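You operate a simulated robot arm through the tools that you are given. There is no shell and no other tool.

You run a simulated robot arm. Do the job below in one go: nothing can be reset, and whatever is moved stays where it is left.

Task
Press the teal end plug into the small cream core.
Fine: core on the slide's stub, end plug on it, slide in, lever down; then lever back and slide out again. Leave the other end plugs.

Only the result counts: the job must be done as asked and must still hold three seconds after the hand-in. Knocking over, shifting, dropping, spilling or breaking anything else fails it.

Robot
A 6-joint arm with a fingered hand, fixed in place. Base frame: the origin is at the foot of the arm, x ahead of it, y to its left, z up; the work surface is at about z = 800. Readings come in mm, degrees, newtons and seconds.
With the tool pointing down near the work surface it reaches from about 360 to 760 mm from the base axis. Its first joint turns from -166.0 to 166.0 degrees. Payload 4 kg.
The TCP is the grasp point between the finger pads, 26 mm short of the fingertips. In the tool frame z runs along the fingers and y along their closing line. The gripper opens to 148 mm. The gripper's body begins 73 mm behind the TCP. The gripper is a hand of 3 fingers: y runs from the thumb to the fingers, the wrist lies at [0, 0, -239] in the tool frame, and closing takes about 1.5 s.
Orientation is told as [roll, pitch, yaw] about the base's x, y, z axes, in that order, counted from this pose: with the fingers straight down and closing along the base's y, the tool's x points along the base's -x, its y along +y and its z along -z.

Tools
- The arm moves only by the tool servo_tool. Its arguments are lists of equal length, an entry for each row: "slide": the shift along the tool's x, y, z in mm, a list of three; "angular": the turn, a rotation vector about the tool's x, y, z in degrees, a list of three; "fingers": the finger opening in mm, from 0 to 148. In form: {"slide": [[x, y, z], ...], "angular": [[rx, ry, rz], ...], "fingers": [fingers, ...]}. A call has 1 to 20 rows; each row is the pose to reach, as a shift and turn from the pose commanded when the call began, along the tool's axes at that moment. A row lasts 0.2 s, in which the tool goes at most 50 mm and 8.6 degrees; a call with a longer step from one row to the next is refused whole, and so is a gripper value outside its range. Where a pose cannot be reached the arm comes as near as it can. A force on the tool above 40 N (or 10 N above the force at the start of the call, whichever is more), or a blocked arm, ends the call early, and 0.2 s more pass. The fingers move at their own pace (about 153 mm/s each) and stop on an object; they squeeze with about 21 N. The grip force told is the motor's: it shows also when the fingers shut on nothing. Time passes only in rows, and 0.2 s behind the last, so rows that repeat a pose let the fingers close. The reply holds the time, the measured pose of the TCP, the force on the tool along the base axes, the opening and the grip force, in the units named above and with some noise, with the torque about the TCP (base axes, N m) and any sound that the robot's microphone picked up.
- Cameras (640 x 400 px; columns grow to the right, rows downward): "scene" is fixed at [216.6, 507.3, 1554.6]; the picture's right is [-1.00, 0.08, 0.00], its down [0.04, 0.53, -0.84] and it looks along [-0.07, -0.84, -0.54] (base axes); focal length 325 px, centre (320, 200). "wrist" rides on the gripper at [68, -39, -90] in the tool frame; the picture's right is [0.50, 0.87, 0.00], its down [-0.66, 0.38, -0.65] and it looks along [-0.57, 0.33, 0.76] (tool axes); focal length 222 px, centre (320, 200). There is no depth. A picture from a camera that has moved, and an enlarged one, comes with that camera's place and axes in the base frame and with its lens. The place of the scene camera against the robot may be out by one fixed shift of up to 25 mm in any direction.
- snapshot(camera): a new picture of that camera. No time passes.
- slide_trunk(by): slides the trunk up (or, below 0, down) by that many mm; the arm rides with it, the base frame stays. It gives what a move gives, with no picture.
- set_grasp(shape): the hand has 3 fingers and takes this shape, open, in about a second: jaw (thumb against the fingers, like two jaws); tri (thumb and two fingers); tip (a fingertip pinch); poke (one finger out to press); point (the index stretched); flat (the hand flat); cup (the hand cupped); fist (a fist). The gripper value then closes the fingers along that shape, each until it touches; the sizes above hold for jaw. It gives what a move gives, with no picture.
- inspect(camera, box): a new picture of the part [left, top, right, bottom] of that camera's present view, enlarged. No time passes.
- hand_in(): hands the job in; it is judged then, once.

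Nothing tells you positions but the pictures and the camera data. Unless the task says otherwise, let go and move clear before handing in.

The tools are called after ">>>" by a JSON object that holds its "op" and its "data". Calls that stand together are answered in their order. servo_tool: Moves the arm, as the interface text tells. Its arguments: {"type":"object","properties":{"slide":{"type":"array","items":{"type":"array","items":{"type":"number"}}},"angular":{"type":"array","items":{"type":"array","items":{"type":"number"}}},"fingers":{"type":"array","items":{"type":"number"}}},"required":["slide","angular","fingers"]} The other tools are called the same way: slide_trunk (by) slides the trunk up or down; set_grasp (shape) gives the hand a shape; snapshot (camera) takes a picture; inspect (camera, box) takes an enlarged picture of a part of a camera's view; hand_in () hands the job in.

At the start:

```text
time_s: 0.0
position: [116.3, -469.9, 1144.1]
ee_rot: [0.0, 0.0, 0.1]
ft_force: [-0.1, -0.2, -0.3]
wrist_torque: [0.01, 0.02, -0.01]
width: 148.2
grip_force: 0.0
shape: jaw
trunk travel left (down, up): [-525.0, 65.0]
```

scene: 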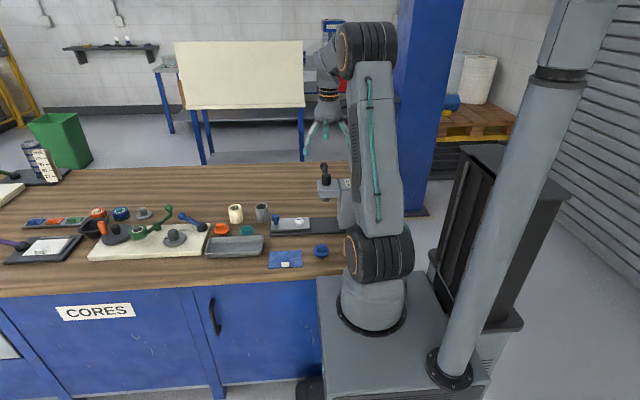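
wrist: 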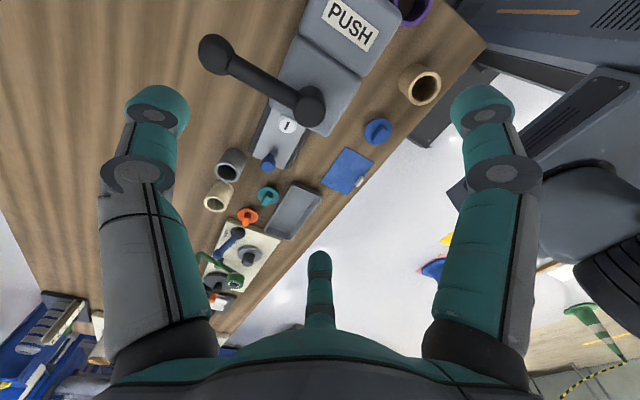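

I see a bench with a press (black lever, "PUSH" label), a slide with a blue stub, several cores (cream and grey) and end plugs (teal, orange, blue). I'll take enlarged pictures first to locate everything.

>>> {"op": "inspect", "data": {"camera": "scene", "box": [190, 150, 350, 280]}}

>>> {"op": "inspect", "data": {"camera": "wrist", "box": [180, 0, 460, 175]}}

>>> {"op": "inspect", "data": {"camera": "wrist", "box": [180, 140, 400, 320]}}

>>> {"op": "inspect", "data": {"camera": "scene", "box": [0, 180, 220, 290]}}

```text
3.08 times, centred on (270, 215) of scene
camera zoom: at [216.6, 507.3, 1554.6], right [-1.0, 0.08, 0.0], down [0.04, 0.53, -0.84], along [-0.07, -0.84, -0.54], focal length 999 px, centre (474, 154)
```

zoom: 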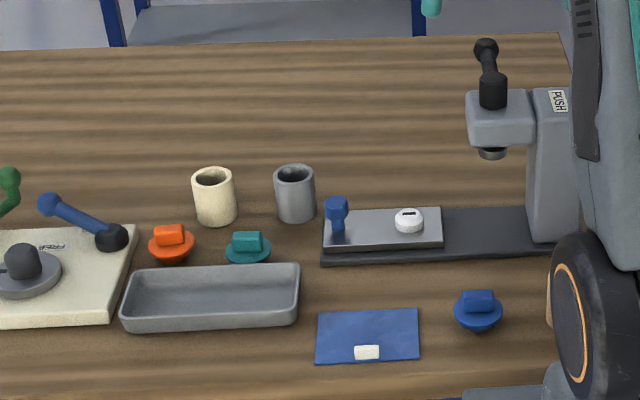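

```text
2.29 times, centred on (320, 88) of wrist
camera zoom: at [48.5, -509.6, 1233.8], right [-0.5, 0.87, 0.0], down [0.66, 0.38, 0.65], along [0.57, 0.33, -0.76], focal length 508 px, centre (320, 457)
```

zoom: 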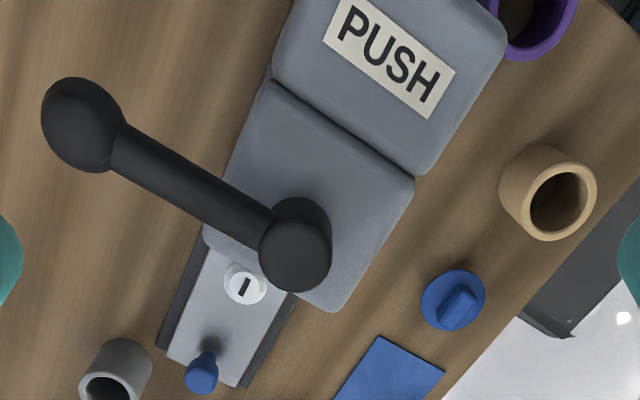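

```text
2.22 times, centred on (290, 230) of wrist
camera zoom: at [48.5, -509.6, 1233.8], right [-0.5, 0.87, 0.0], down [0.66, 0.38, 0.65], along [0.57, 0.33, -0.76], focal length 494 px, centre (387, 133)
```

zoom: 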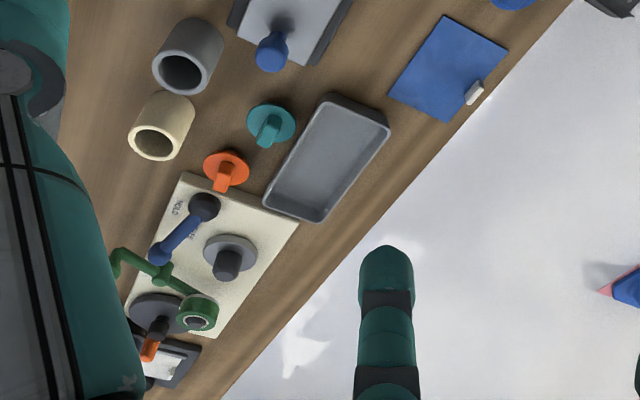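

```text
2.91 times, centred on (110, 235) of scene
camera zoom: at [216.6, 507.3, 1554.6], right [-1.0, 0.08, 0.0], down [0.04, 0.53, -0.84], along [-0.07, -0.84, -0.54], focal length 945 px, centre (931, 98)
```

zoom: 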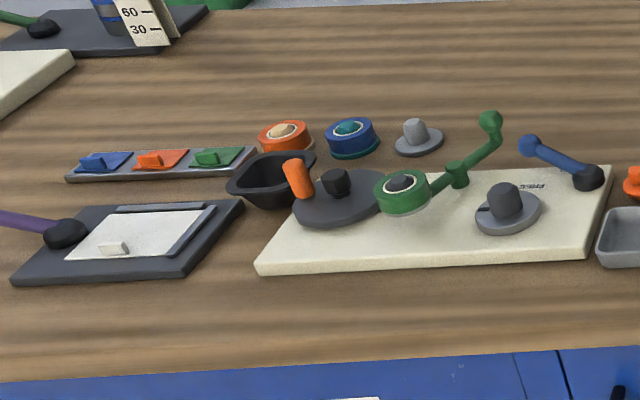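

>>> {"op": "inspect", "data": {"camera": "scene", "box": [265, 150, 365, 220]}}

>>> {"op": "inspect", "data": {"camera": "wrist", "box": [190, 20, 350, 120]}}

>>> {"op": "inspect", "data": {"camera": "wrist", "box": [230, 100, 340, 180]}}

>>> {"op": "inspect", "data": {"camera": "scene", "box": [220, 190, 340, 275]}}

```text
5.71 times, centred on (315, 185) of scene
camera zoom: at [216.6, 507.3, 1554.6], right [-1.0, 0.08, 0.0], down [0.04, 0.53, -0.84], along [-0.07, -0.84, -0.54], focal length 1856 px, centre (349, 286)
```

zoom: 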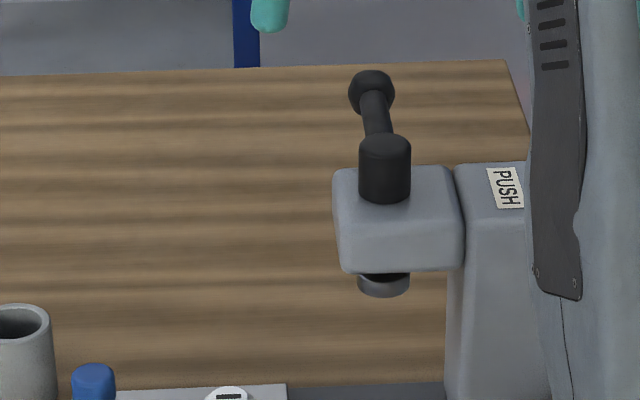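

```text
4.00 times, centred on (270, 70) of wrist
camera zoom: at [48.5, -509.6, 1233.8], right [-0.5, 0.87, 0.0], down [0.66, 0.38, 0.65], along [0.57, 0.33, -0.76], focal length 888 px, centre (520, 720)
```

zoom: 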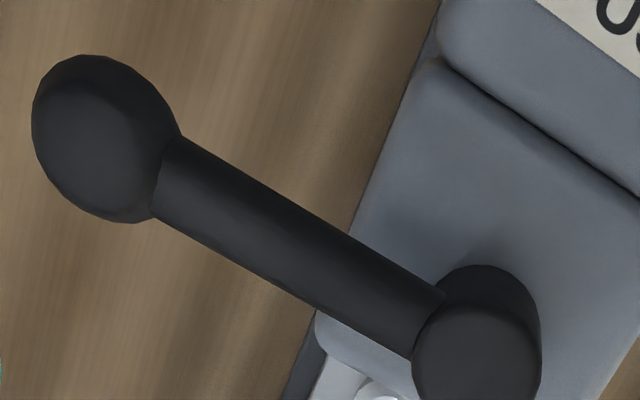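

```text
5.00 times, centred on (285, 140) of wrist
camera zoom: at [48.5, -509.6, 1233.8], right [-0.5, 0.87, 0.0], down [0.66, 0.38, 0.65], along [0.57, 0.33, -0.76], focal length 1111 px, centre (495, 500)
```

zoom: 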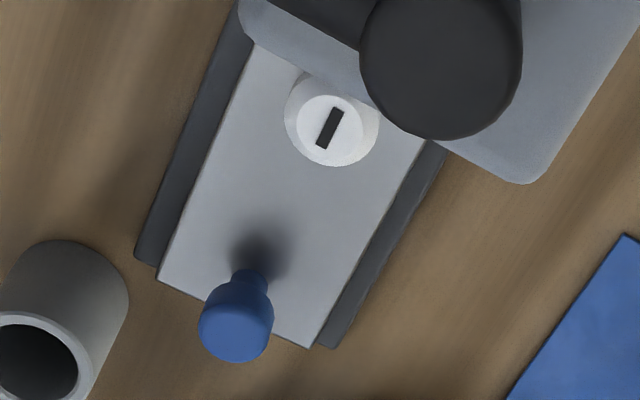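

```text
4.71 times, centred on (280, 232) of scene
camera zoom: at [216.6, 507.3, 1554.6], right [-1.0, 0.08, 0.0], down [0.04, 0.53, -0.84], along [-0.07, -0.84, -0.54], focal length 1528 px, centre (508, 47)
```

zoom: 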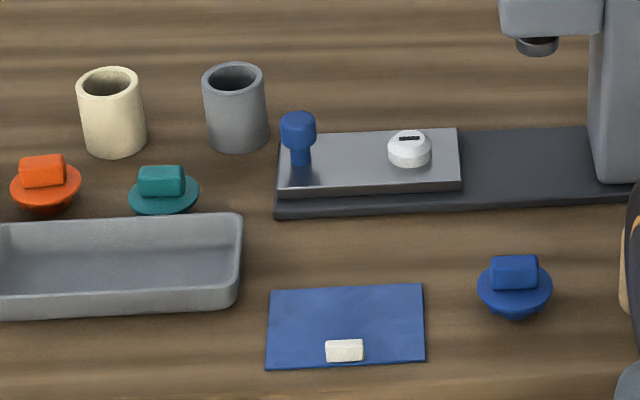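

The white slotted disc on the slide looks like the stub, and the blue necked knob looks like the slide's handle. The hub and lever sit around (119, -481, 1019), with the ball at about (118, -570, 1010). I'll move the wrist camera to see the tan and purple cores behind the press and compare their sizes.

>>> {"op": "servo_tool", "data": {"slide": [[44, -5, 0], [88, -10, 0], [132, -15, 0], [176, -20, 0], [220, -25, 0], [264, -30, 0], [308, -35, 0], [350, -38, 0]], "angular": [[0, 0, 0], [0, 0, 0], [0, 0, 0], [0, 0, 0], [0, 0, 0], [0, 0, 0], [0, 0, 0], [0, 0, 0]], "fingers": [148, 148, 148, 148, 148, 148, 148, 148]}}

>>> {"op": "snapshot", "data": {"camera": "wrist"}}

>>> {"op": "snapshot", "data": {"camera": "scene"}}

```text
time_s: 1.8
position: [-234.3, -507.6, 1144.2]
ee_rot: [0.1, 0.0, 0.0]
ft_force: [-0.5, -0.4, 0.3]
wrist_torque: [0.0, 0.03, 0.01]
width: 147.6
grip_force: 0.1
shape: jaw
trunk travel left (down, up): [-525.0, 65.0]
```

```text
taken
camera wrist: at [-301.7, -547.3, 1233.5], right [-0.5, 0.87, 0.0], down [0.65, 0.38, 0.65], along [0.57, 0.33, -0.76], focal length 222 px, centre (320, 200)
```

wrist: 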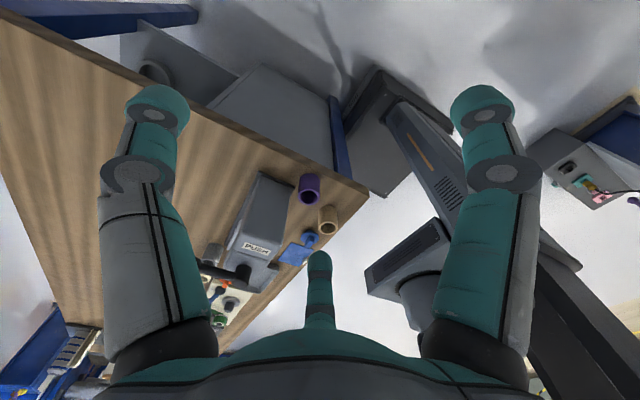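

```text
taken
```

scene: 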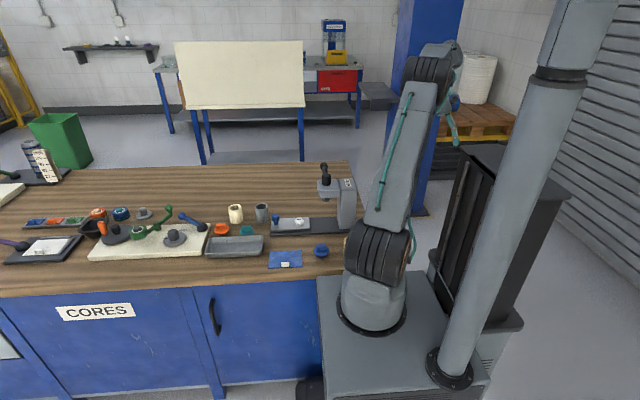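

I see four cores: cream, grey, purple and tan. I'll zoom in on the purple and tan ones.

>>> {"op": "inspect", "data": {"camera": "wrist", "box": [190, 160, 350, 330]}}

>>> {"op": "inspect", "data": {"camera": "wrist", "box": [280, 160, 360, 210]}}

>>> {"op": "inspect", "data": {"camera": "scene", "box": [300, 150, 370, 270]}}

>>> {"op": "inspect", "data": {"camera": "scene", "box": [200, 190, 300, 250]}}

```text
2.35 times, centred on (270, 245) of wrist
camera zoom: at [-301.7, -547.3, 1233.5], right [-0.5, 0.87, 0.0], down [0.65, 0.38, 0.65], along [0.57, 0.33, -0.76], focal length 523 px, centre (438, 94)
```

zoom: 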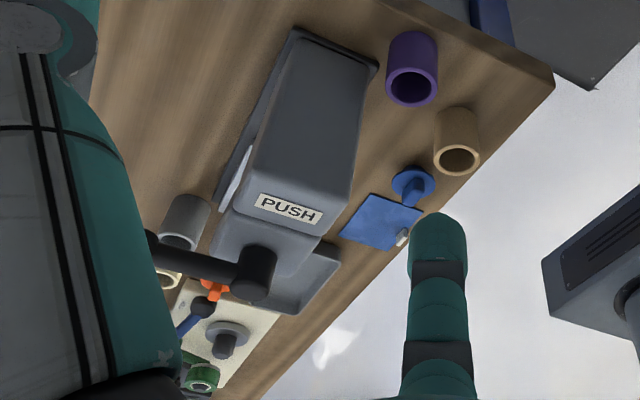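

```text
8.00 times, centred on (320, 185) of wrist
camera zoom: at [-301.7, -547.3, 1233.5], right [-0.5, 0.87, 0.0], down [0.65, 0.38, 0.65], along [0.57, 0.33, -0.76], focal length 1777 px, centre (320, 320)
```

zoom: 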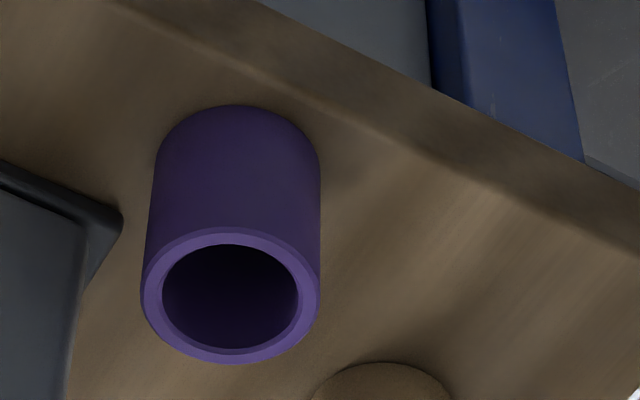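

```text
3.33 times, centred on (335, 210) of scene
camera zoom: at [216.6, 507.3, 1554.6], right [-1.0, 0.08, 0.0], down [0.04, 0.53, -0.84], along [-0.07, -0.84, -0.54], focal length 1082 px, centre (270, 167)
```

zoom: 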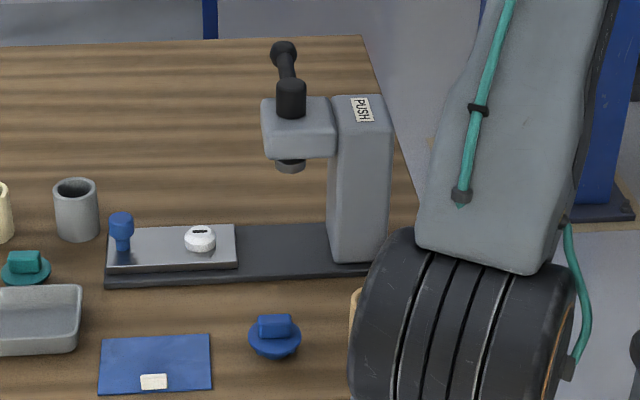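

```text
6.40 times, centred on (250, 220) of scene
camera zoom: at [216.6, 507.3, 1554.6], right [-1.0, 0.08, 0.0], down [0.04, 0.53, -0.84], along [-0.07, -0.84, -0.54], focal length 2078 px, centre (768, 72)
```

zoom: 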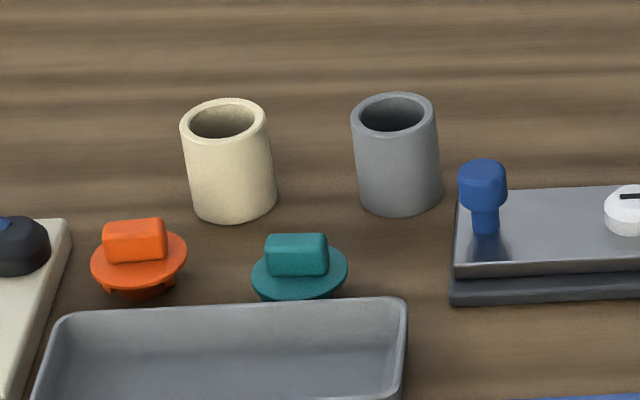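

There's only one cream core (next to the grey one); the tan and purple ones lie behind the press. Next I'll move over the bench to view the cream core, the teal plug, the slide and my own hand more closely.

>>> {"op": "servo_tool", "data": {"slide": [[-44, -11, 0], [-88, -22, 0], [-132, -33, 0], [-176, -44, 0], [-220, -55, 0], [-264, -66, 0], [-308, -77, 0], [-352, -88, 0], [-396, -99, 0], [-440, -111, 10], [-440, -111, 44]], "angular": [[0, 0, 0], [0, 0, 0], [0, 0, 0], [0, 0, 0], [0, 0, 0], [0, 0, 0], [0, 0, 0], [0, 0, 0], [0, 0, 0], [0, 0, 0], [0, 0, 0]], "fingers": [148, 148, 148, 148, 148, 148, 148, 148, 148, 148, 148]}}

>>> {"op": "snapshot", "data": {"camera": "wrist"}}

>>> {"op": "snapshot", "data": {"camera": "scene"}}

```text
time_s: 4.2
position: [207.5, -620.6, 1100.7]
ee_rot: [-0.1, 0.0, 0.0]
ft_force: [0.0, -1.3, 0.1]
wrist_torque: [-0.04, -0.01, 0.05]
width: 148.1
grip_force: 0.1
shape: jaw
trunk travel left (down, up): [-525.0, 65.0]
```

```text
taken
camera wrist: at [139.2, -659.6, 1190.4], right [-0.5, 0.87, 0.0], down [0.66, 0.38, 0.65], along [0.57, 0.33, -0.76], focal length 222 px, centre (320, 200)
```

wrist: 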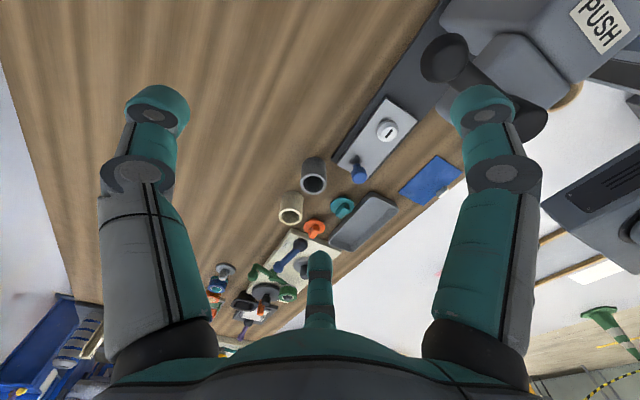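

```text
taken
```

scene: 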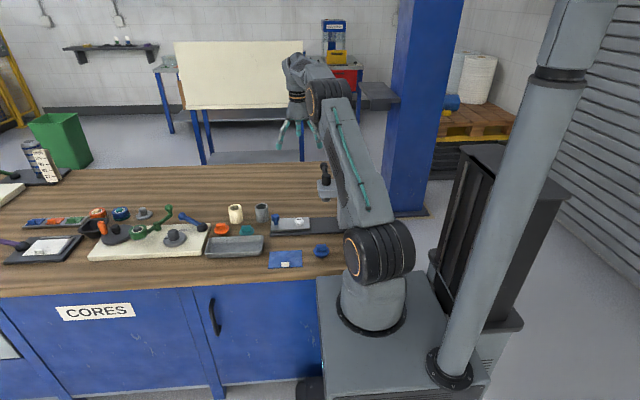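

>>> {"op": "inspect", "data": {"camera": "scene", "box": [260, 80, 350, 160]}}

>>> {"op": "inspect", "data": {"camera": "wrist", "box": [270, 80, 430, 250]}}

>>> {"op": "inspect", "data": {"camera": "wrist", "box": [330, 90, 430, 190]}}

>>> {"op": "inspect", "data": {"camera": "wrist", "box": [265, 150, 365, 250]}}

```text
5.00 times, centred on (305, 120) of scene
camera zoom: at [216.6, 507.3, 1554.6], right [-1.0, 0.08, 0.0], down [0.04, 0.53, -0.84], along [-0.07, -0.84, -0.54], focal length 1624 px, centre (395, 600)
```

zoom: 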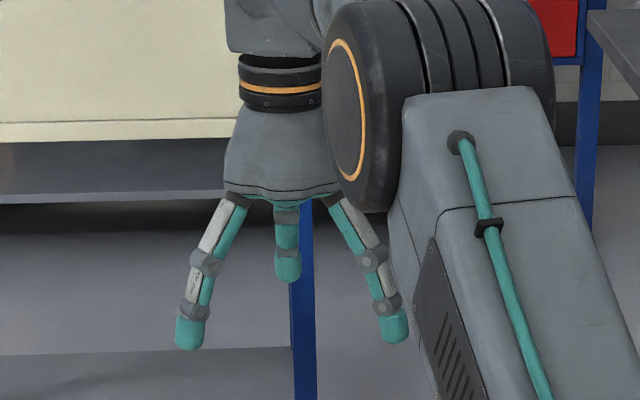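

```text
2.35 times, centred on (350, 165) of wrist
camera zoom: at [139.2, -659.6, 1190.4], right [-0.5, 0.87, 0.0], down [0.66, 0.38, 0.65], along [0.57, 0.33, -0.76], focal length 523 px, centre (249, 282)
```

zoom: 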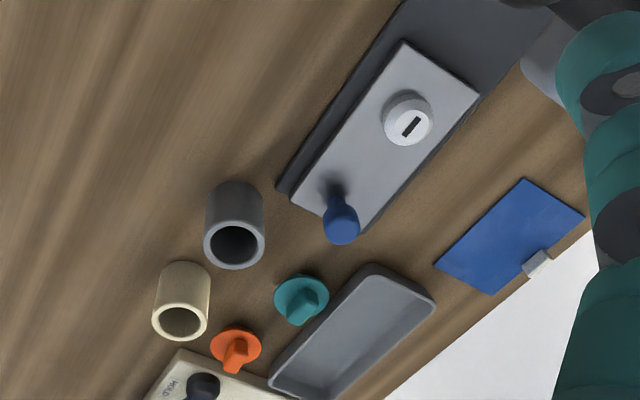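

```text
4.00 times, centred on (380, 140) of wrist
camera zoom: at [139.2, -659.6, 1190.4], right [-0.5, 0.87, 0.0], down [0.66, 0.38, 0.65], along [0.57, 0.33, -0.76], focal length 888 px, centre (80, 440)
```

zoom: 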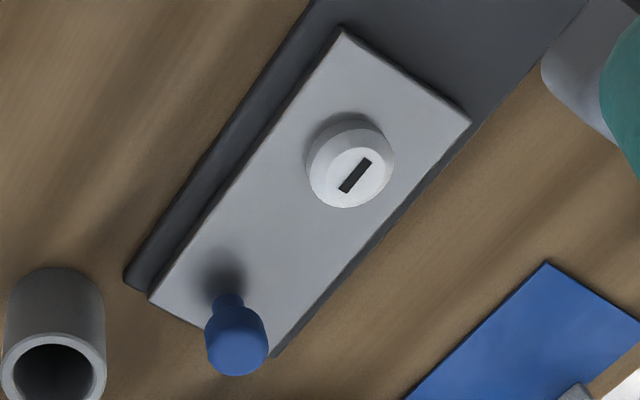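

```text
4.00 times, centred on (315, 200) of wrist
camera zoom: at [139.2, -659.6, 1190.4], right [-0.5, 0.87, 0.0], down [0.66, 0.38, 0.65], along [0.57, 0.33, -0.76], focal length 888 px, centre (340, 200)
```

zoom: 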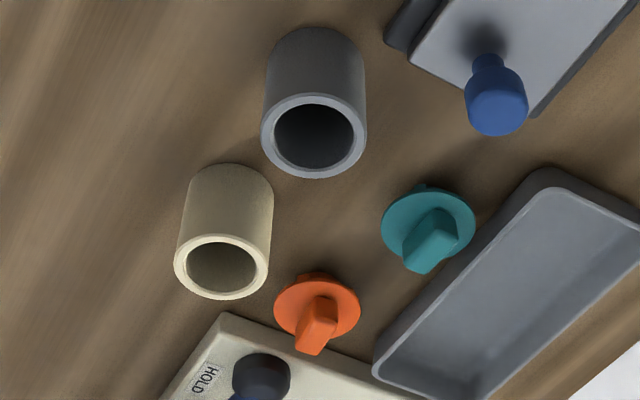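

The hand has three fingers spread around the axis. I'll close it partway in free air to see how the jaw shape closes.

>>> {"op": "servo_tool", "data": {"slide": [[0, 0, 0], [0, 0, 0], [0, 0, 0]], "angular": [[0, 0, 0], [0, 0, 0], [0, 0, 0]], "fingers": [70, 70, 70]}}

>>> {"op": "snapshot", "data": {"camera": "wrist"}}

>>> {"op": "inspect", "data": {"camera": "scene", "box": [260, 80, 350, 160]}}

```text
time_s: 5.0
position: [205.6, -620.5, 1101.9]
ee_rot: [0.0, 0.1, 0.0]
ft_force: [-0.7, -0.7, -1.0]
wrist_torque: [0.01, 0.04, 0.0]
width: 70.7
grip_force: 0.0
shape: jaw
trunk travel left (down, up): [-525.0, 65.0]
```

```text
taken
camera wrist: at [138.5, -659.5, 1190.5], right [-0.5, 0.87, 0.0], down [0.66, 0.38, 0.65], along [0.57, 0.33, -0.76], focal length 222 px, centre (320, 200)
```

wrist: 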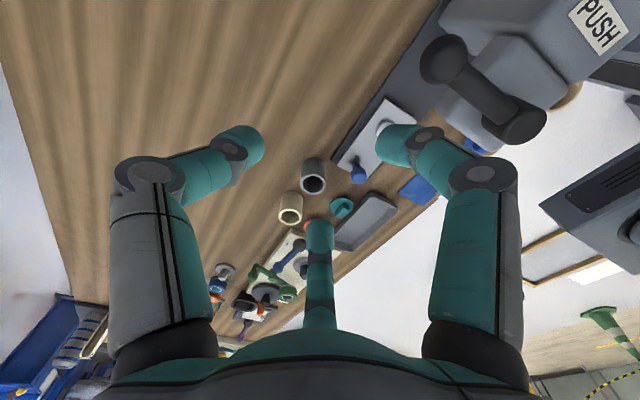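

```text
5.00 times, centred on (305, 120) of scene
camera zoom: at [216.6, 507.3, 1554.6], right [-1.0, 0.08, 0.0], down [0.04, 0.53, -0.84], along [-0.07, -0.84, -0.54], focal length 1624 px, centre (395, 600)
```

zoom: 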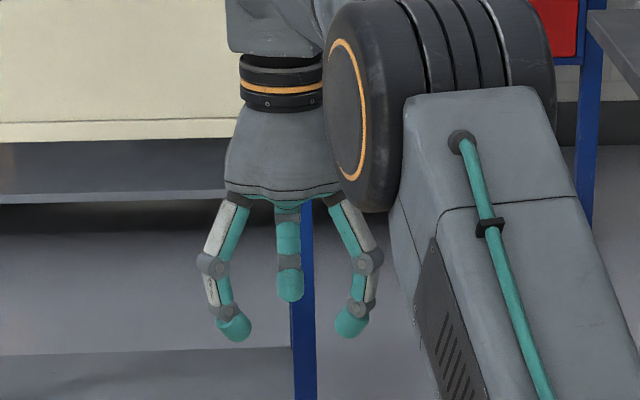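

The fingers close concentrically, with the thumb toward -y and the other two at ±x/+y, which suits round cores. I take the cream core to be at about (458, -548) with its top at z ≈ 860, the teal plug at (411, -445), and the white stub at about (219, -481). I'll hover above the cream core for a close look.

>>> {"op": "servo_tool", "data": {"slide": [[-42, 12, 0], [-84, 24, 0], [-126, 36, 20], [-168, 48, 50], [-210, 60, 80], [-252, 71, 110], [-252, 71, 121], [-252, 71, 121]], "angular": [[0, 0, 0], [0, 0, 0], [0, 0, 0], [0, 0, 0], [0, 0, 0], [0, 0, 0], [0, 0, 0], [0, 0, 0]], "fingers": [100, 100, 100, 100, 100, 100, 100, 100]}}

>>> {"op": "snapshot", "data": {"camera": "wrist"}}

>>> {"op": "inspect", "data": {"camera": "wrist", "box": [240, 60, 400, 160]}}

>>> {"op": "snapshot", "data": {"camera": "scene"}}

```text
refused: row 4 steps farther than a row can; nothing moved
```

```text
taken
camera wrist: at [138.5, -659.5, 1190.5], right [-0.5, 0.87, 0.0], down [0.66, 0.38, 0.65], along [0.57, 0.33, -0.76], focal length 222 px, centre (320, 200)
```

wrist: 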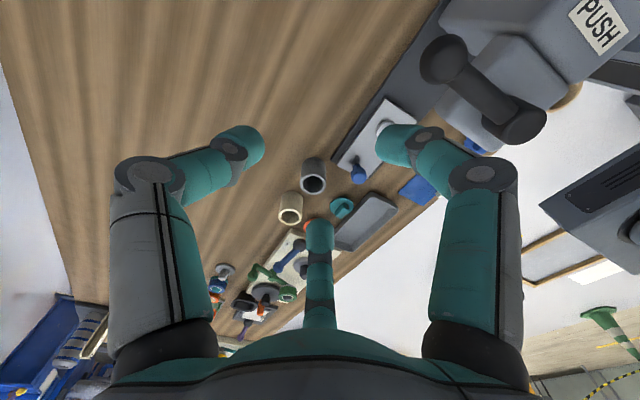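

```text
4.00 times, centred on (320, 110) of wrist
camera zoom: at [138.5, -659.5, 1190.5], right [-0.5, 0.87, 0.0], down [0.66, 0.38, 0.65], along [0.57, 0.33, -0.76], focal length 888 px, centre (320, 560)
```

zoom: 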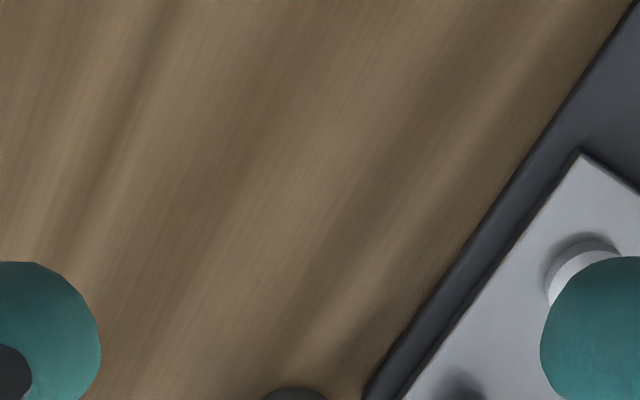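

```text
taken
```

scene: 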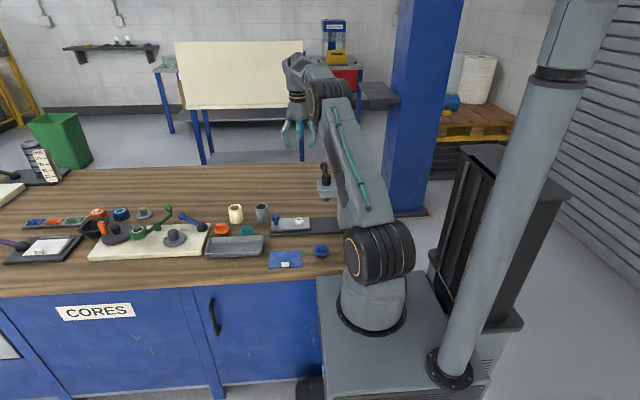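

The call was refused because one step was too long, and nothing moved. I'll resend it with smaller steps.

>>> {"op": "servo_tool", "data": {"slide": [[-36, 10, 0], [-72, 20, 10], [-108, 30, 26], [-144, 40, 45], [-180, 50, 65], [-216, 61, 85], [-252, 71, 105], [-252, 71, 121], [-252, 71, 121]], "angular": [[0, 0, 0], [0, 0, 0], [0, 0, 0], [0, 0, 0], [0, 0, 0], [0, 0, 0], [0, 0, 0], [0, 0, 0], [0, 0, 0]], "fingers": [100, 100, 100, 100, 100, 100, 100, 100, 100]}}

>>> {"op": "snapshot", "data": {"camera": "wrist"}}

>>> {"op": "inspect", "data": {"camera": "wrist", "box": [240, 60, 400, 160]}}

>>> {"op": "snapshot", "data": {"camera": "scene"}}

```text
time_s: 7.0
position: [467.6, -559.6, 990.7]
ee_rot: [0.1, 0.2, 0.1]
ft_force: [-0.2, 0.4, -0.2]
wrist_torque: [0.0, -0.02, -0.01]
width: 99.7
grip_force: 0.0
shape: jaw
out of reach, approached as far as the arm can: row 4, 5, 6, 7, 8, 9
trunk travel left (down, up): [-525.0, 65.0]
```

```text
taken
camera wrist: at [399.6, -599.0, 1080.6], right [-0.5, 0.86, 0.0], down [0.66, 0.38, 0.65], along [0.56, 0.33, -0.76], focal length 222 px, centre (320, 200)
```

wrist: 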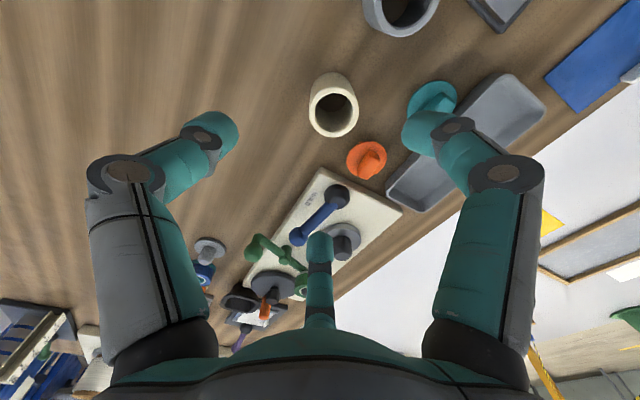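

```text
4.00 times, centred on (320, 110) of wrist
camera zoom: at [399.6, -599.0, 1080.6], right [-0.5, 0.86, 0.0], down [0.66, 0.38, 0.65], along [0.56, 0.33, -0.76], focal length 888 px, centre (320, 560)
```

zoom: 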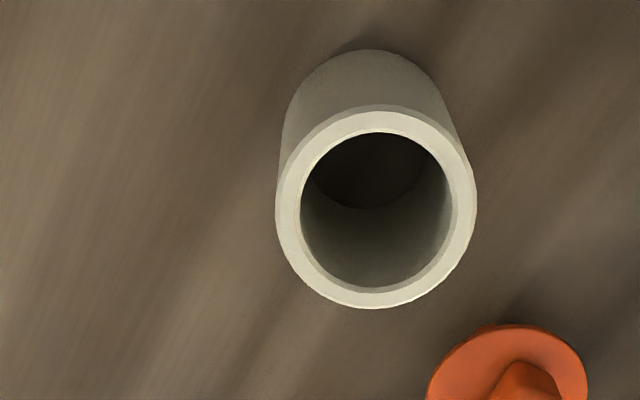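

```text
taken
```

scene: 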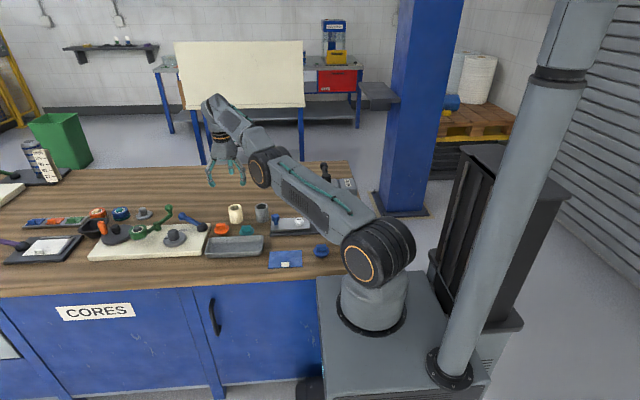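

The cream core is at (458, -548), about 49 mm outside and 37 mm inside. At this height the arm can't quite reach it, so I'll test whether descending brings it into range.

>>> {"op": "servo_tool", "data": {"slide": [[0, 0, 10], [0, 0, 20], [0, 0, 30], [0, 0, 40], [0, 0, 40]], "angular": [[0, 0, 0], [0, 0, 0], [0, 0, 0], [0, 0, 0], [0, 0, 0]], "fingers": [100, 100, 100, 100, 100]}}

>>> {"op": "snapshot", "data": {"camera": "wrist"}}

```text
time_s: 8.2
position: [463.7, -567.9, 956.7]
ee_rot: [0.3, 0.2, 1.9]
ft_force: [-0.6, 0.1, 0.2]
wrist_torque: [0.01, 0.02, 0.01]
width: 99.8
grip_force: 0.1
shape: jaw
out of reach, approached as far as the arm can: row 1, 2, 3, 4, 5
trunk travel left (down, up): [-525.0, 65.0]
```

```text
taken
camera wrist: at [398.0, -609.5, 1046.8], right [-0.53, 0.85, 0.01], down [0.64, 0.4, 0.65], along [0.55, 0.35, -0.76], focal length 222 px, centre (320, 200)
```

wrist: 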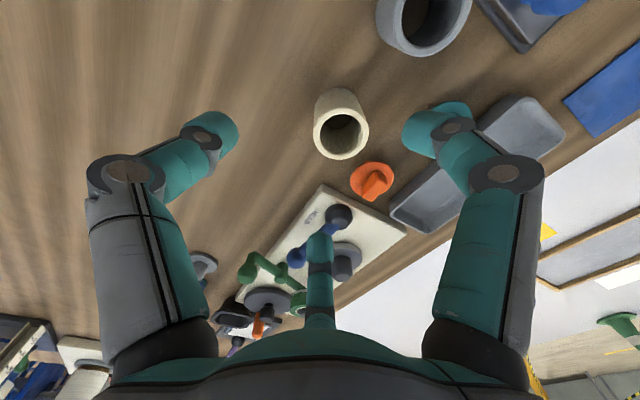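

>>> {"op": "inspect", "data": {"camera": "scene", "box": [180, 60, 440, 340]}}

```text
1.43 times, centred on (310, 200) of scene
camera zoom: at [216.6, 507.3, 1554.6], right [-1.0, 0.08, 0.0], down [0.04, 0.53, -0.84], along [-0.07, -0.84, -0.54], focal length 464 px, centre (334, 200)
```

zoom: 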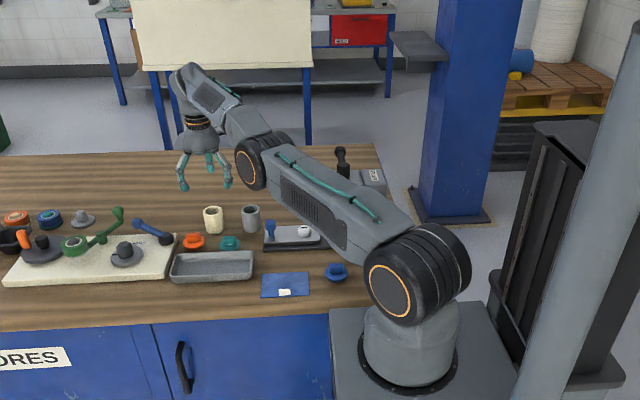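

The arm seems to have straightened past its elbow in this stretched pose, a local dead end. I'll retreat up and inward, then approach again by going low first and outward afterwards.

>>> {"op": "servo_tool", "data": {"slide": [[26, 8, -23], [52, 16, -46], [78, 24, -70], [104, 32, -93], [130, 40, -116], [158, 48, -140], [158, 48, -140], [158, 48, -140]], "angular": [[0, 0, 0], [0, 0, 0], [0, 0, 0], [0, 0, 0], [0, 0, 0], [0, 0, 0], [0, 0, 0], [0, 0, 0]], "fingers": [100, 100, 100, 100, 100, 100, 100, 100]}}

>>> {"op": "snapshot", "data": {"camera": "scene"}}

```text
time_s: 10.0
position: [351.2, -555.1, 1144.4]
ee_rot: [3.3, 2.6, 0.4]
ft_force: [-0.1, 0.5, -0.4]
wrist_torque: [0.02, -0.02, 0.0]
width: 99.8
grip_force: 0.2
shape: jaw
out of reach, approached as far as the arm can: row 1, 2, 3, 4, 5, 6, 7, 8
trunk travel left (down, up): [-525.0, 65.0]
```

```text
taken
```

scene: 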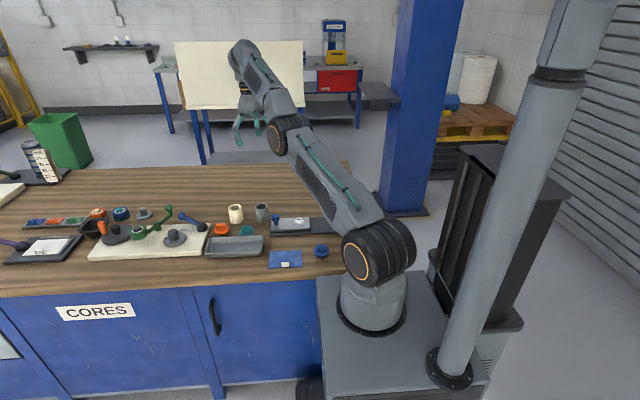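

The elbow is pinned slightly past straight. I'll stretch out over empty table and sweep downward to swing the elbow back up, then come inward at low height.

>>> {"op": "servo_tool", "data": {"slide": [[-8, -45, -14], [-16, -90, -28], [-24, -135, -42], [-32, -180, -56], [-38, -225, -70], [-38, -225, -30], [-38, -225, 10], [-38, -225, 50], [-38, -225, 90], [-38, -225, 130], [-38, -225, 165], [-38, -225, 190], [-38, -225, 190]], "angular": [[0, 0, 0], [0, 0, 0], [0, 0, 0], [0, 0, 0], [0, 0, 0], [0, 0, 0], [0, 0, 0], [0, 0, 0], [0, 0, 0], [0, 0, 0], [0, 0, 0], [0, 0, 0], [0, 0, 0]], "fingers": [100, 100, 100, 100, 100, 100, 100, 100, 100, 100, 100, 100, 100]}}

>>> {"op": "snapshot", "data": {"camera": "scene"}}

```text
time_s: 12.8
position: [326.5, -633.7, 935.5]
ee_rot: [3.3, 2.6, 0.5]
ft_force: [-0.3, -0.8, 0.0]
wrist_torque: [0.02, 0.02, -0.05]
width: 99.7
grip_force: 0.1
shape: jaw
out of reach, approached as far as the arm can: row 1, 2, 3, 4, 5, 6, 7, 8, 9, 10, 11, 12, 13
trunk travel left (down, up): [-525.0, 65.0]
```

```text
taken
```

scene: 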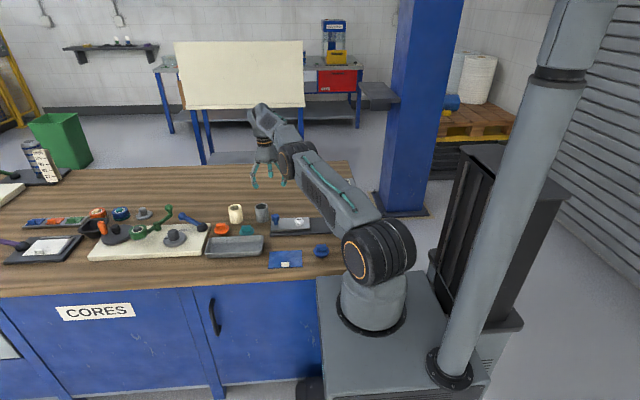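

>>> {"op": "servo_tool", "data": {"slide": [[26, 6, 6], [52, 12, 12], [78, 18, 18], [104, 23, 20], [104, 23, 20]], "angular": [[0.8, -0.6, 0.1], [1.6, -1.3, 0.2], [2.4, -2.0, 0.3], [3.3, -2.6, 0.5], [3.3, -2.6, 0.5]], "fingers": [100, 100, 100, 100, 100]}}

>>> {"op": "inspect", "data": {"camera": "scene", "box": [200, 80, 440, 300]}}

```text
time_s: 14.0
position: [269.2, -668.6, 926.5]
ee_rot: [0.1, -0.1, 0.1]
ft_force: [-0.5, 0.7, -0.1]
wrist_torque: [0.01, 0.02, -0.03]
width: 99.8
grip_force: 0.0
shape: jaw
out of reach, approached as far as the arm can: row 1, 2, 3, 4, 5
trunk travel left (down, up): [-525.0, 65.0]
```

```text
1.82 times, centred on (320, 190) of scene
camera zoom: at [216.6, 507.3, 1554.6], right [-1.0, 0.08, 0.0], down [0.04, 0.53, -0.84], along [-0.07, -0.84, -0.54], focal length 590 px, centre (320, 218)
```

zoom: 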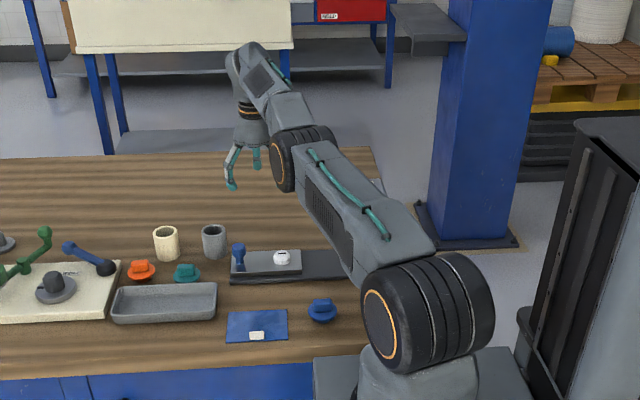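

The arm is still on the wrong elbow side. I'll make a bigger up-and-out stretch over empty table, then a downward sweep that turns inward, so the elbow folds upward.

>>> {"op": "servo_tool", "data": {"slide": [[-9, -22, -39], [-10.8, -26.9, -79], [-10.8, -26.9, -124], [-9, -22.3, -169], [-5.2, -13, -209], [-5.2, -13, -209], [-5.2, -13, -166], [-3, -7.4, -122], [-1.5, -3.7, -79], [7.8, 19.5, -36], [17.2, 42.7, 4], [24.6, 61.2, 22], [24.6, 61.2, 22]], "angular": [[0, 0, 0], [0, 0, 0], [0, 0, 0], [0, 0, 0], [0, 0, 0], [0, 0, 0], [0, 0, 0], [0, 0, 0], [0, 0, 0], [0, 0, 0], [0, 0, 0], [0, 0, 0], [0, 0, 0]], "fingers": [100, 100, 100, 100, 100, 100, 100, 100, 100, 100, 100, 100, 100]}}

>>> {"op": "inspect", "data": {"camera": "scene", "box": [200, 80, 440, 300]}}

```text
time_s: 16.8
position: [230.4, -627.1, 913.6]
ee_rot: [0.8, -0.7, 0.9]
ft_force: [-0.9, 0.0, -0.1]
wrist_torque: [-0.01, 0.04, -0.01]
width: 99.8
grip_force: 0.0
shape: jaw
out of reach, approached as far as the arm can: row 1, 2, 3, 4, 5, 6, 7, 8, 9, 11, 12, 13
trunk travel left (down, up): [-525.0, 65.0]
```

```text
1.82 times, centred on (320, 190) of scene
camera zoom: at [216.6, 507.3, 1554.6], right [-1.0, 0.08, 0.0], down [0.04, 0.53, -0.84], along [-0.07, -0.84, -0.54], focal length 590 px, centre (320, 218)
```

zoom: 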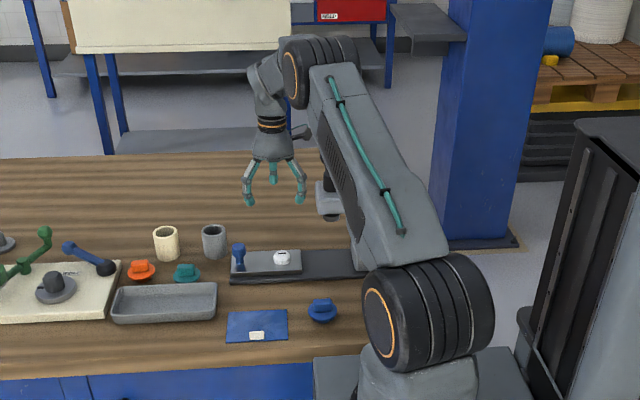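

The elbow is now folded up as wanted. I'll see whether the arm now tracks targets normally.

>>> {"op": "servo_tool", "data": {"slide": [[8, 5, 0], [16, 10, 0], [16, 10, 0], [16, 10, 0]], "angular": [[0.8, 0.7, 0.9], [0.8, 0.7, 0.9], [0.8, 0.7, 0.9], [0.8, 0.7, 0.9]], "fingers": [100, 100, 100, 100]}}

```text
time_s: 17.8
position: [203.5, -633.7, 918.3]
ee_rot: [-0.1, 0.2, -0.2]
ft_force: [0.7, 0.8, 0.6]
wrist_torque: [0.03, 0.01, 0.03]
width: 99.8
grip_force: 0.0
shape: jaw
out of reach, approached as far as the arm can: row 1, 2, 3, 4
trunk travel left (down, up): [-525.0, 65.0]
```

The arm now moves in the good elbow-up posture, which works at roughly r 665–715 at this height. I'll swing around to the cream core's direction, staying at r ≈ 695 and z ≈ 955.

>>> {"op": "servo_tool", "data": {"slide": [[-9, -28, -36.7], [-51.2, -12.9, -36.7], [-92.4, 4.9, -36.7], [-132.4, 25.2, -36.7], [-171, 48.2, -36.7], [-207.9, 73.6, -36.7], [-242.3, 100.5, -36.7], [-242.3, 100.5, -36.7]], "angular": [[0, 0, 0], [0, 0, 0], [0, 0, 0], [0, 0, 0], [0, 0, 0], [0, 0, 0], [0, 0, 0], [0, 0, 0]], "fingers": [100, 100, 100, 100, 100, 100, 100, 100]}}

>>> {"op": "inspect", "data": {"camera": "scene", "box": [200, 80, 440, 300]}}

```text
time_s: 19.6
position: [460.8, -566.5, 984.2]
ee_rot: [-0.3, 0.8, -0.1]
ft_force: [0.4, -0.2, 0.7]
wrist_torque: [0.01, 0.03, 0.01]
width: 99.7
grip_force: 0.0
shape: jaw
out of reach, approached as far as the arm can: row 3, 4, 5, 6, 7, 8
trunk travel left (down, up): [-525.0, 65.0]
```

```text
1.82 times, centred on (320, 190) of scene
camera zoom: at [216.6, 507.3, 1554.6], right [-1.0, 0.08, 0.0], down [0.04, 0.53, -0.84], along [-0.07, -0.84, -0.54], focal length 590 px, centre (320, 218)
```

zoom: 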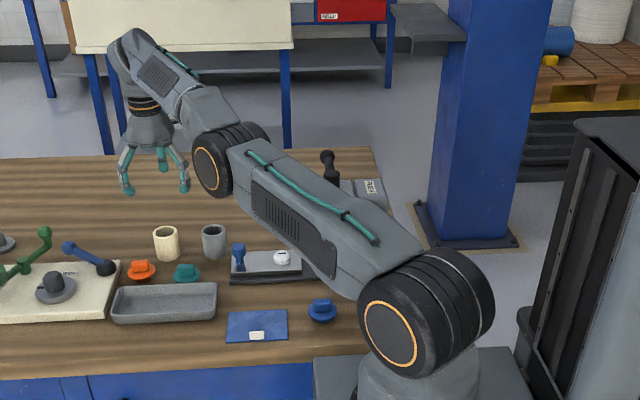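

The failure depends on direction rather than radius, which points to a wrist-roll limit at yaw 0. I'll redo the fold-up manoeuvre over clear table with the tool yawed about +30°, so the wrist stays in its middle range.

>>> {"op": "servo_tool", "data": {"slide": [[28.8, -23.5, -22.8], [57.8, -45.5, -45.8], [86.8, -67.5, -68.8], [115.8, -88.5, -91.8], [144.8, -108.5, -115.8], [150.8, -99.5, -150.8], [150.8, -99.5, -150.8], [150.8, -99.5, -107.8], [154.4, -90.5, -63.8], [154.8, -90.5, -20.8], [164.8, -67.5, 22.2], [175.8, -45.5, 62.2], [181.8, -31.5, 79.2], [181.8, -31.5, 79.2]], "angular": [[0, -0.4, -6], [-0.3, -0.8, -12], [-0.3, -0.8, -18], [-0.3, -0.8, -24], [-0.3, -0.8, -30], [-0.3, -0.8, -30], [-0.3, -0.8, -30], [-0.3, -0.8, -30], [-0.3, -0.8, -30], [-0.3, -0.8, -30], [-0.3, -0.8, -30], [-0.3, -0.8, -30], [-0.3, -0.8, -30], [-0.3, -0.8, -30]], "fingers": [80, 80, 80, 80, 80, 80, 80, 80, 80, 80, 80, 80, 80, 80]}}

>>> {"op": "inspect", "data": {"camera": "scene", "box": [200, 80, 440, 300]}}

```text
time_s: 22.6
position: [276.0, -595.0, 903.8]
ee_rot: [-0.4, 0.1, 29.0]
ft_force: [0.0, 0.1, 0.1]
wrist_torque: [0.01, 0.03, 0.01]
width: 80.1
grip_force: 0.0
shape: jaw
out of reach, approached as far as the arm can: row 2, 3, 4, 5, 6, 7, 8, 9, 10
trunk travel left (down, up): [-525.0, 65.0]
```

```text
1.82 times, centred on (320, 190) of scene
camera zoom: at [216.6, 507.3, 1554.6], right [-1.0, 0.08, 0.0], down [0.04, 0.53, -0.84], along [-0.07, -0.84, -0.54], focal length 590 px, centre (320, 218)
```

zoom: 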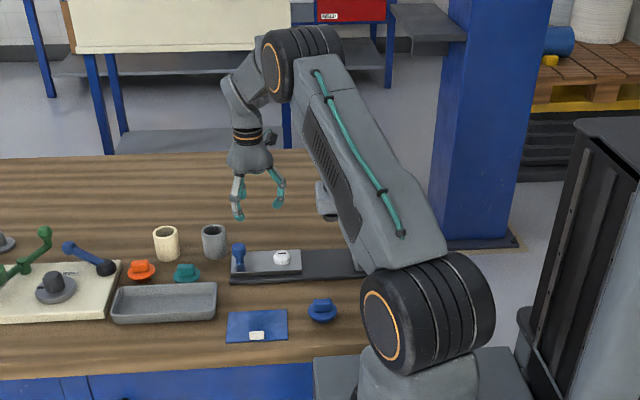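

That worked: with yaw ≈ 30° the arm tracks properly, so I'll keep the yaw about 92° ahead of the arm's azimuth. Now I swing to above the cream core, with yaw going to 42°.

>>> {"op": "servo_tool", "data": {"slide": [[-31.7, -13.0, -7], [-63.4, -26, -14], [-95.5, -39.2, -21], [-137.7, -36.3, -21], [-179.4, -33.2, -21], [-179.4, -33.2, -21]], "angular": [[0, 0, -2.5], [0, 0, -5], [0, 0, -7.5], [0, 0, -10], [0, 0, -13], [0, 0, -13]], "fingers": [80, 80, 80, 80, 80, 80]}}

>>> {"op": "snapshot", "data": {"camera": "wrist"}}

```text
time_s: 24.0
position: [450.3, -535.5, 924.4]
ee_rot: [-0.3, 0.1, 42.1]
ft_force: [0.9, 0.5, 0.3]
wrist_torque: [-0.03, -0.04, -0.04]
width: 80.5
grip_force: 0.0
shape: jaw
trunk travel left (down, up): [-525.0, 65.0]
```

```text
taken
camera wrist: at [426.6, -610.2, 1014.1], right [-0.95, 0.31, 0.0], down [0.23, 0.72, 0.65], along [0.2, 0.62, -0.76], focal length 222 px, centre (320, 200)
```

wrist: 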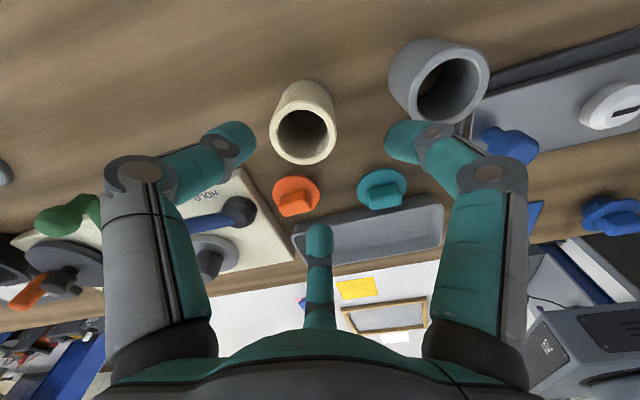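

>>> {"op": "inspect", "data": {"camera": "wrist", "box": [250, 65, 370, 175]}}

>>> {"op": "inspect", "data": {"camera": "wrist", "box": [330, 140, 450, 230]}}

>>> {"op": "inspect", "data": {"camera": "wrist", "box": [460, 60, 640, 240]}}

```text
3.64 times, centred on (310, 120) of wrist
camera zoom: at [426.6, -610.2, 1014.1], right [-0.95, 0.31, 0.0], down [0.23, 0.72, 0.65], along [0.2, 0.62, -0.76], focal length 808 px, centre (356, 491)
```

zoom: 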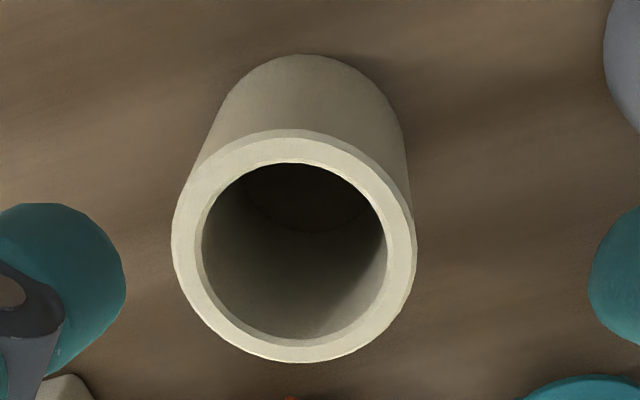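

```text
4.44 times, centred on (390, 185) of wrist
camera zoom: at [426.6, -610.2, 1014.1], right [-0.95, 0.31, 0.0], down [0.23, 0.72, 0.65], along [0.2, 0.62, -0.76], focal length 987 px, centre (9, 267)
```

zoom: 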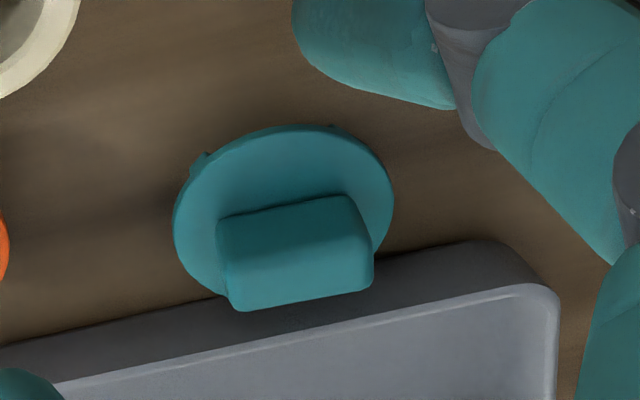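

```text
2.22 times, centred on (550, 150) of wrist
camera zoom: at [426.6, -610.2, 1014.1], right [-0.95, 0.31, 0.0], down [0.23, 0.72, 0.65], along [0.2, 0.62, -0.76], focal length 494 px, centre (-191, 311)
```

zoom: 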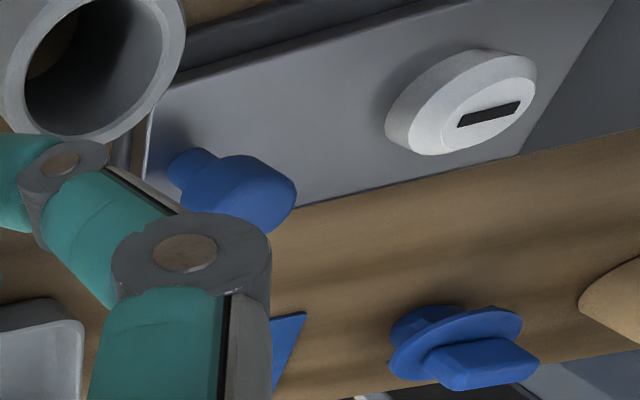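

The core centre works out to about (459.4, -547.8). I'll centre over it and come down to just above its rim to check alignment.

>>> {"op": "servo_tool", "data": {"slide": [[0.8, -8, 5], [1.5, -15.2, 15], [1.5, -15.2, 22], [1.5, -15.2, 22]], "angular": [[0, 0, 0], [0, 0, 0], [0, 0, 0], [0, 0, 0]], "fingers": [80, 80, 80, 80]}}

>>> {"op": "inspect", "data": {"camera": "wrist", "box": [230, 80, 410, 200]}}

```text
time_s: 25.0
position: [460.8, -551.2, 902.5]
ee_rot: [-0.4, 0.2, 42.2]
ft_force: [0.0, -0.4, 0.1]
wrist_torque: [-0.01, -0.02, -0.01]
width: 80.5
grip_force: 0.1
shape: jaw
trunk travel left (down, up): [-525.0, 65.0]
```

```text
3.33 times, centred on (320, 140) of wrist
camera zoom: at [435.6, -624.6, 992.4], right [-0.95, 0.31, 0.0], down [0.23, 0.72, 0.65], along [0.2, 0.62, -0.76], focal length 740 px, centre (320, 400)
```

zoom: 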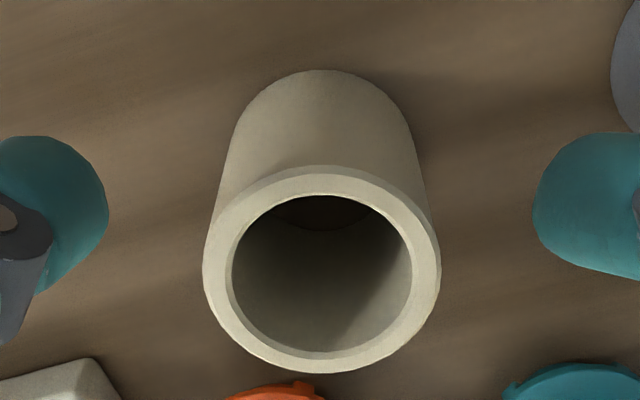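

The alignment is within about 2 mm. I'll apply the small correction and lower the hand around the core to a TCP of z ≈ 843.

>>> {"op": "servo_tool", "data": {"slide": [[-1.6, 1.7, 10], [-1.6, 1.7, 25], [-1.6, 1.7, 42], [-1.6, 1.7, 59], [-1.6, 1.7, 59]], "angular": [[0, 0, 0], [0, 0, 0], [0, 0, 0], [0, 0, 0], [0, 0, 0]], "fingers": [80, 80, 80, 80, 80]}}

>>> {"op": "snapshot", "data": {"camera": "wrist"}}

>>> {"op": "inspect", "data": {"camera": "scene", "box": [190, 120, 330, 260]}}

```text
time_s: 26.2
position: [459.9, -549.6, 844.3]
ee_rot: [-0.4, 0.2, 42.1]
ft_force: [-0.5, -0.6, 0.2]
wrist_torque: [-0.04, -0.01, 0.0]
width: 80.3
grip_force: 0.2
shape: jaw
trunk travel left (down, up): [-525.0, 65.0]
```

```text
taken
camera wrist: at [435.9, -622.9, 933.2], right [-0.95, 0.31, 0.0], down [0.23, 0.72, 0.65], along [0.2, 0.62, -0.76], focal length 222 px, centre (320, 200)
```

wrist: 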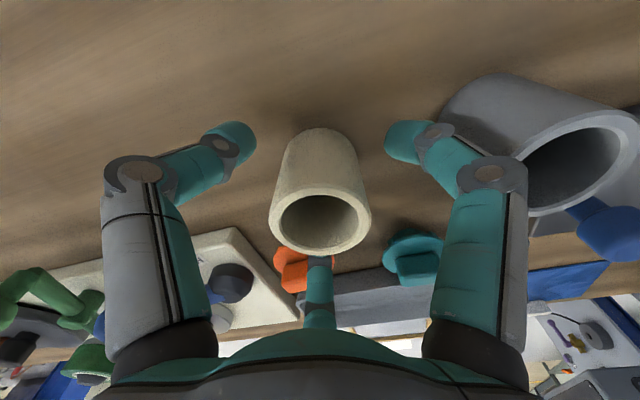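

```text
2.86 times, centred on (260, 190) of scene
camera zoom: at [216.6, 507.3, 1554.6], right [-1.0, 0.08, 0.0], down [0.04, 0.53, -0.84], along [-0.07, -0.84, -0.54], focal length 928 px, centre (491, 229)
```

zoom: 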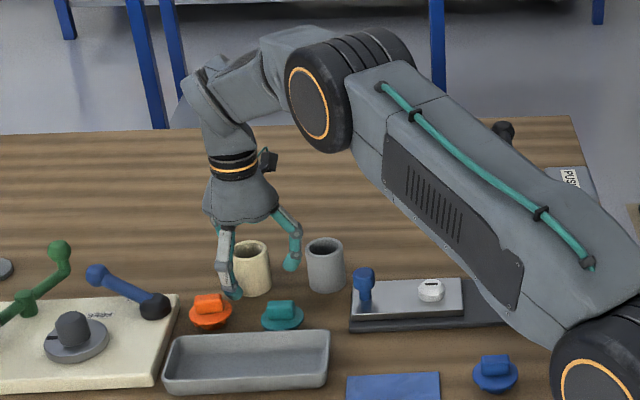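

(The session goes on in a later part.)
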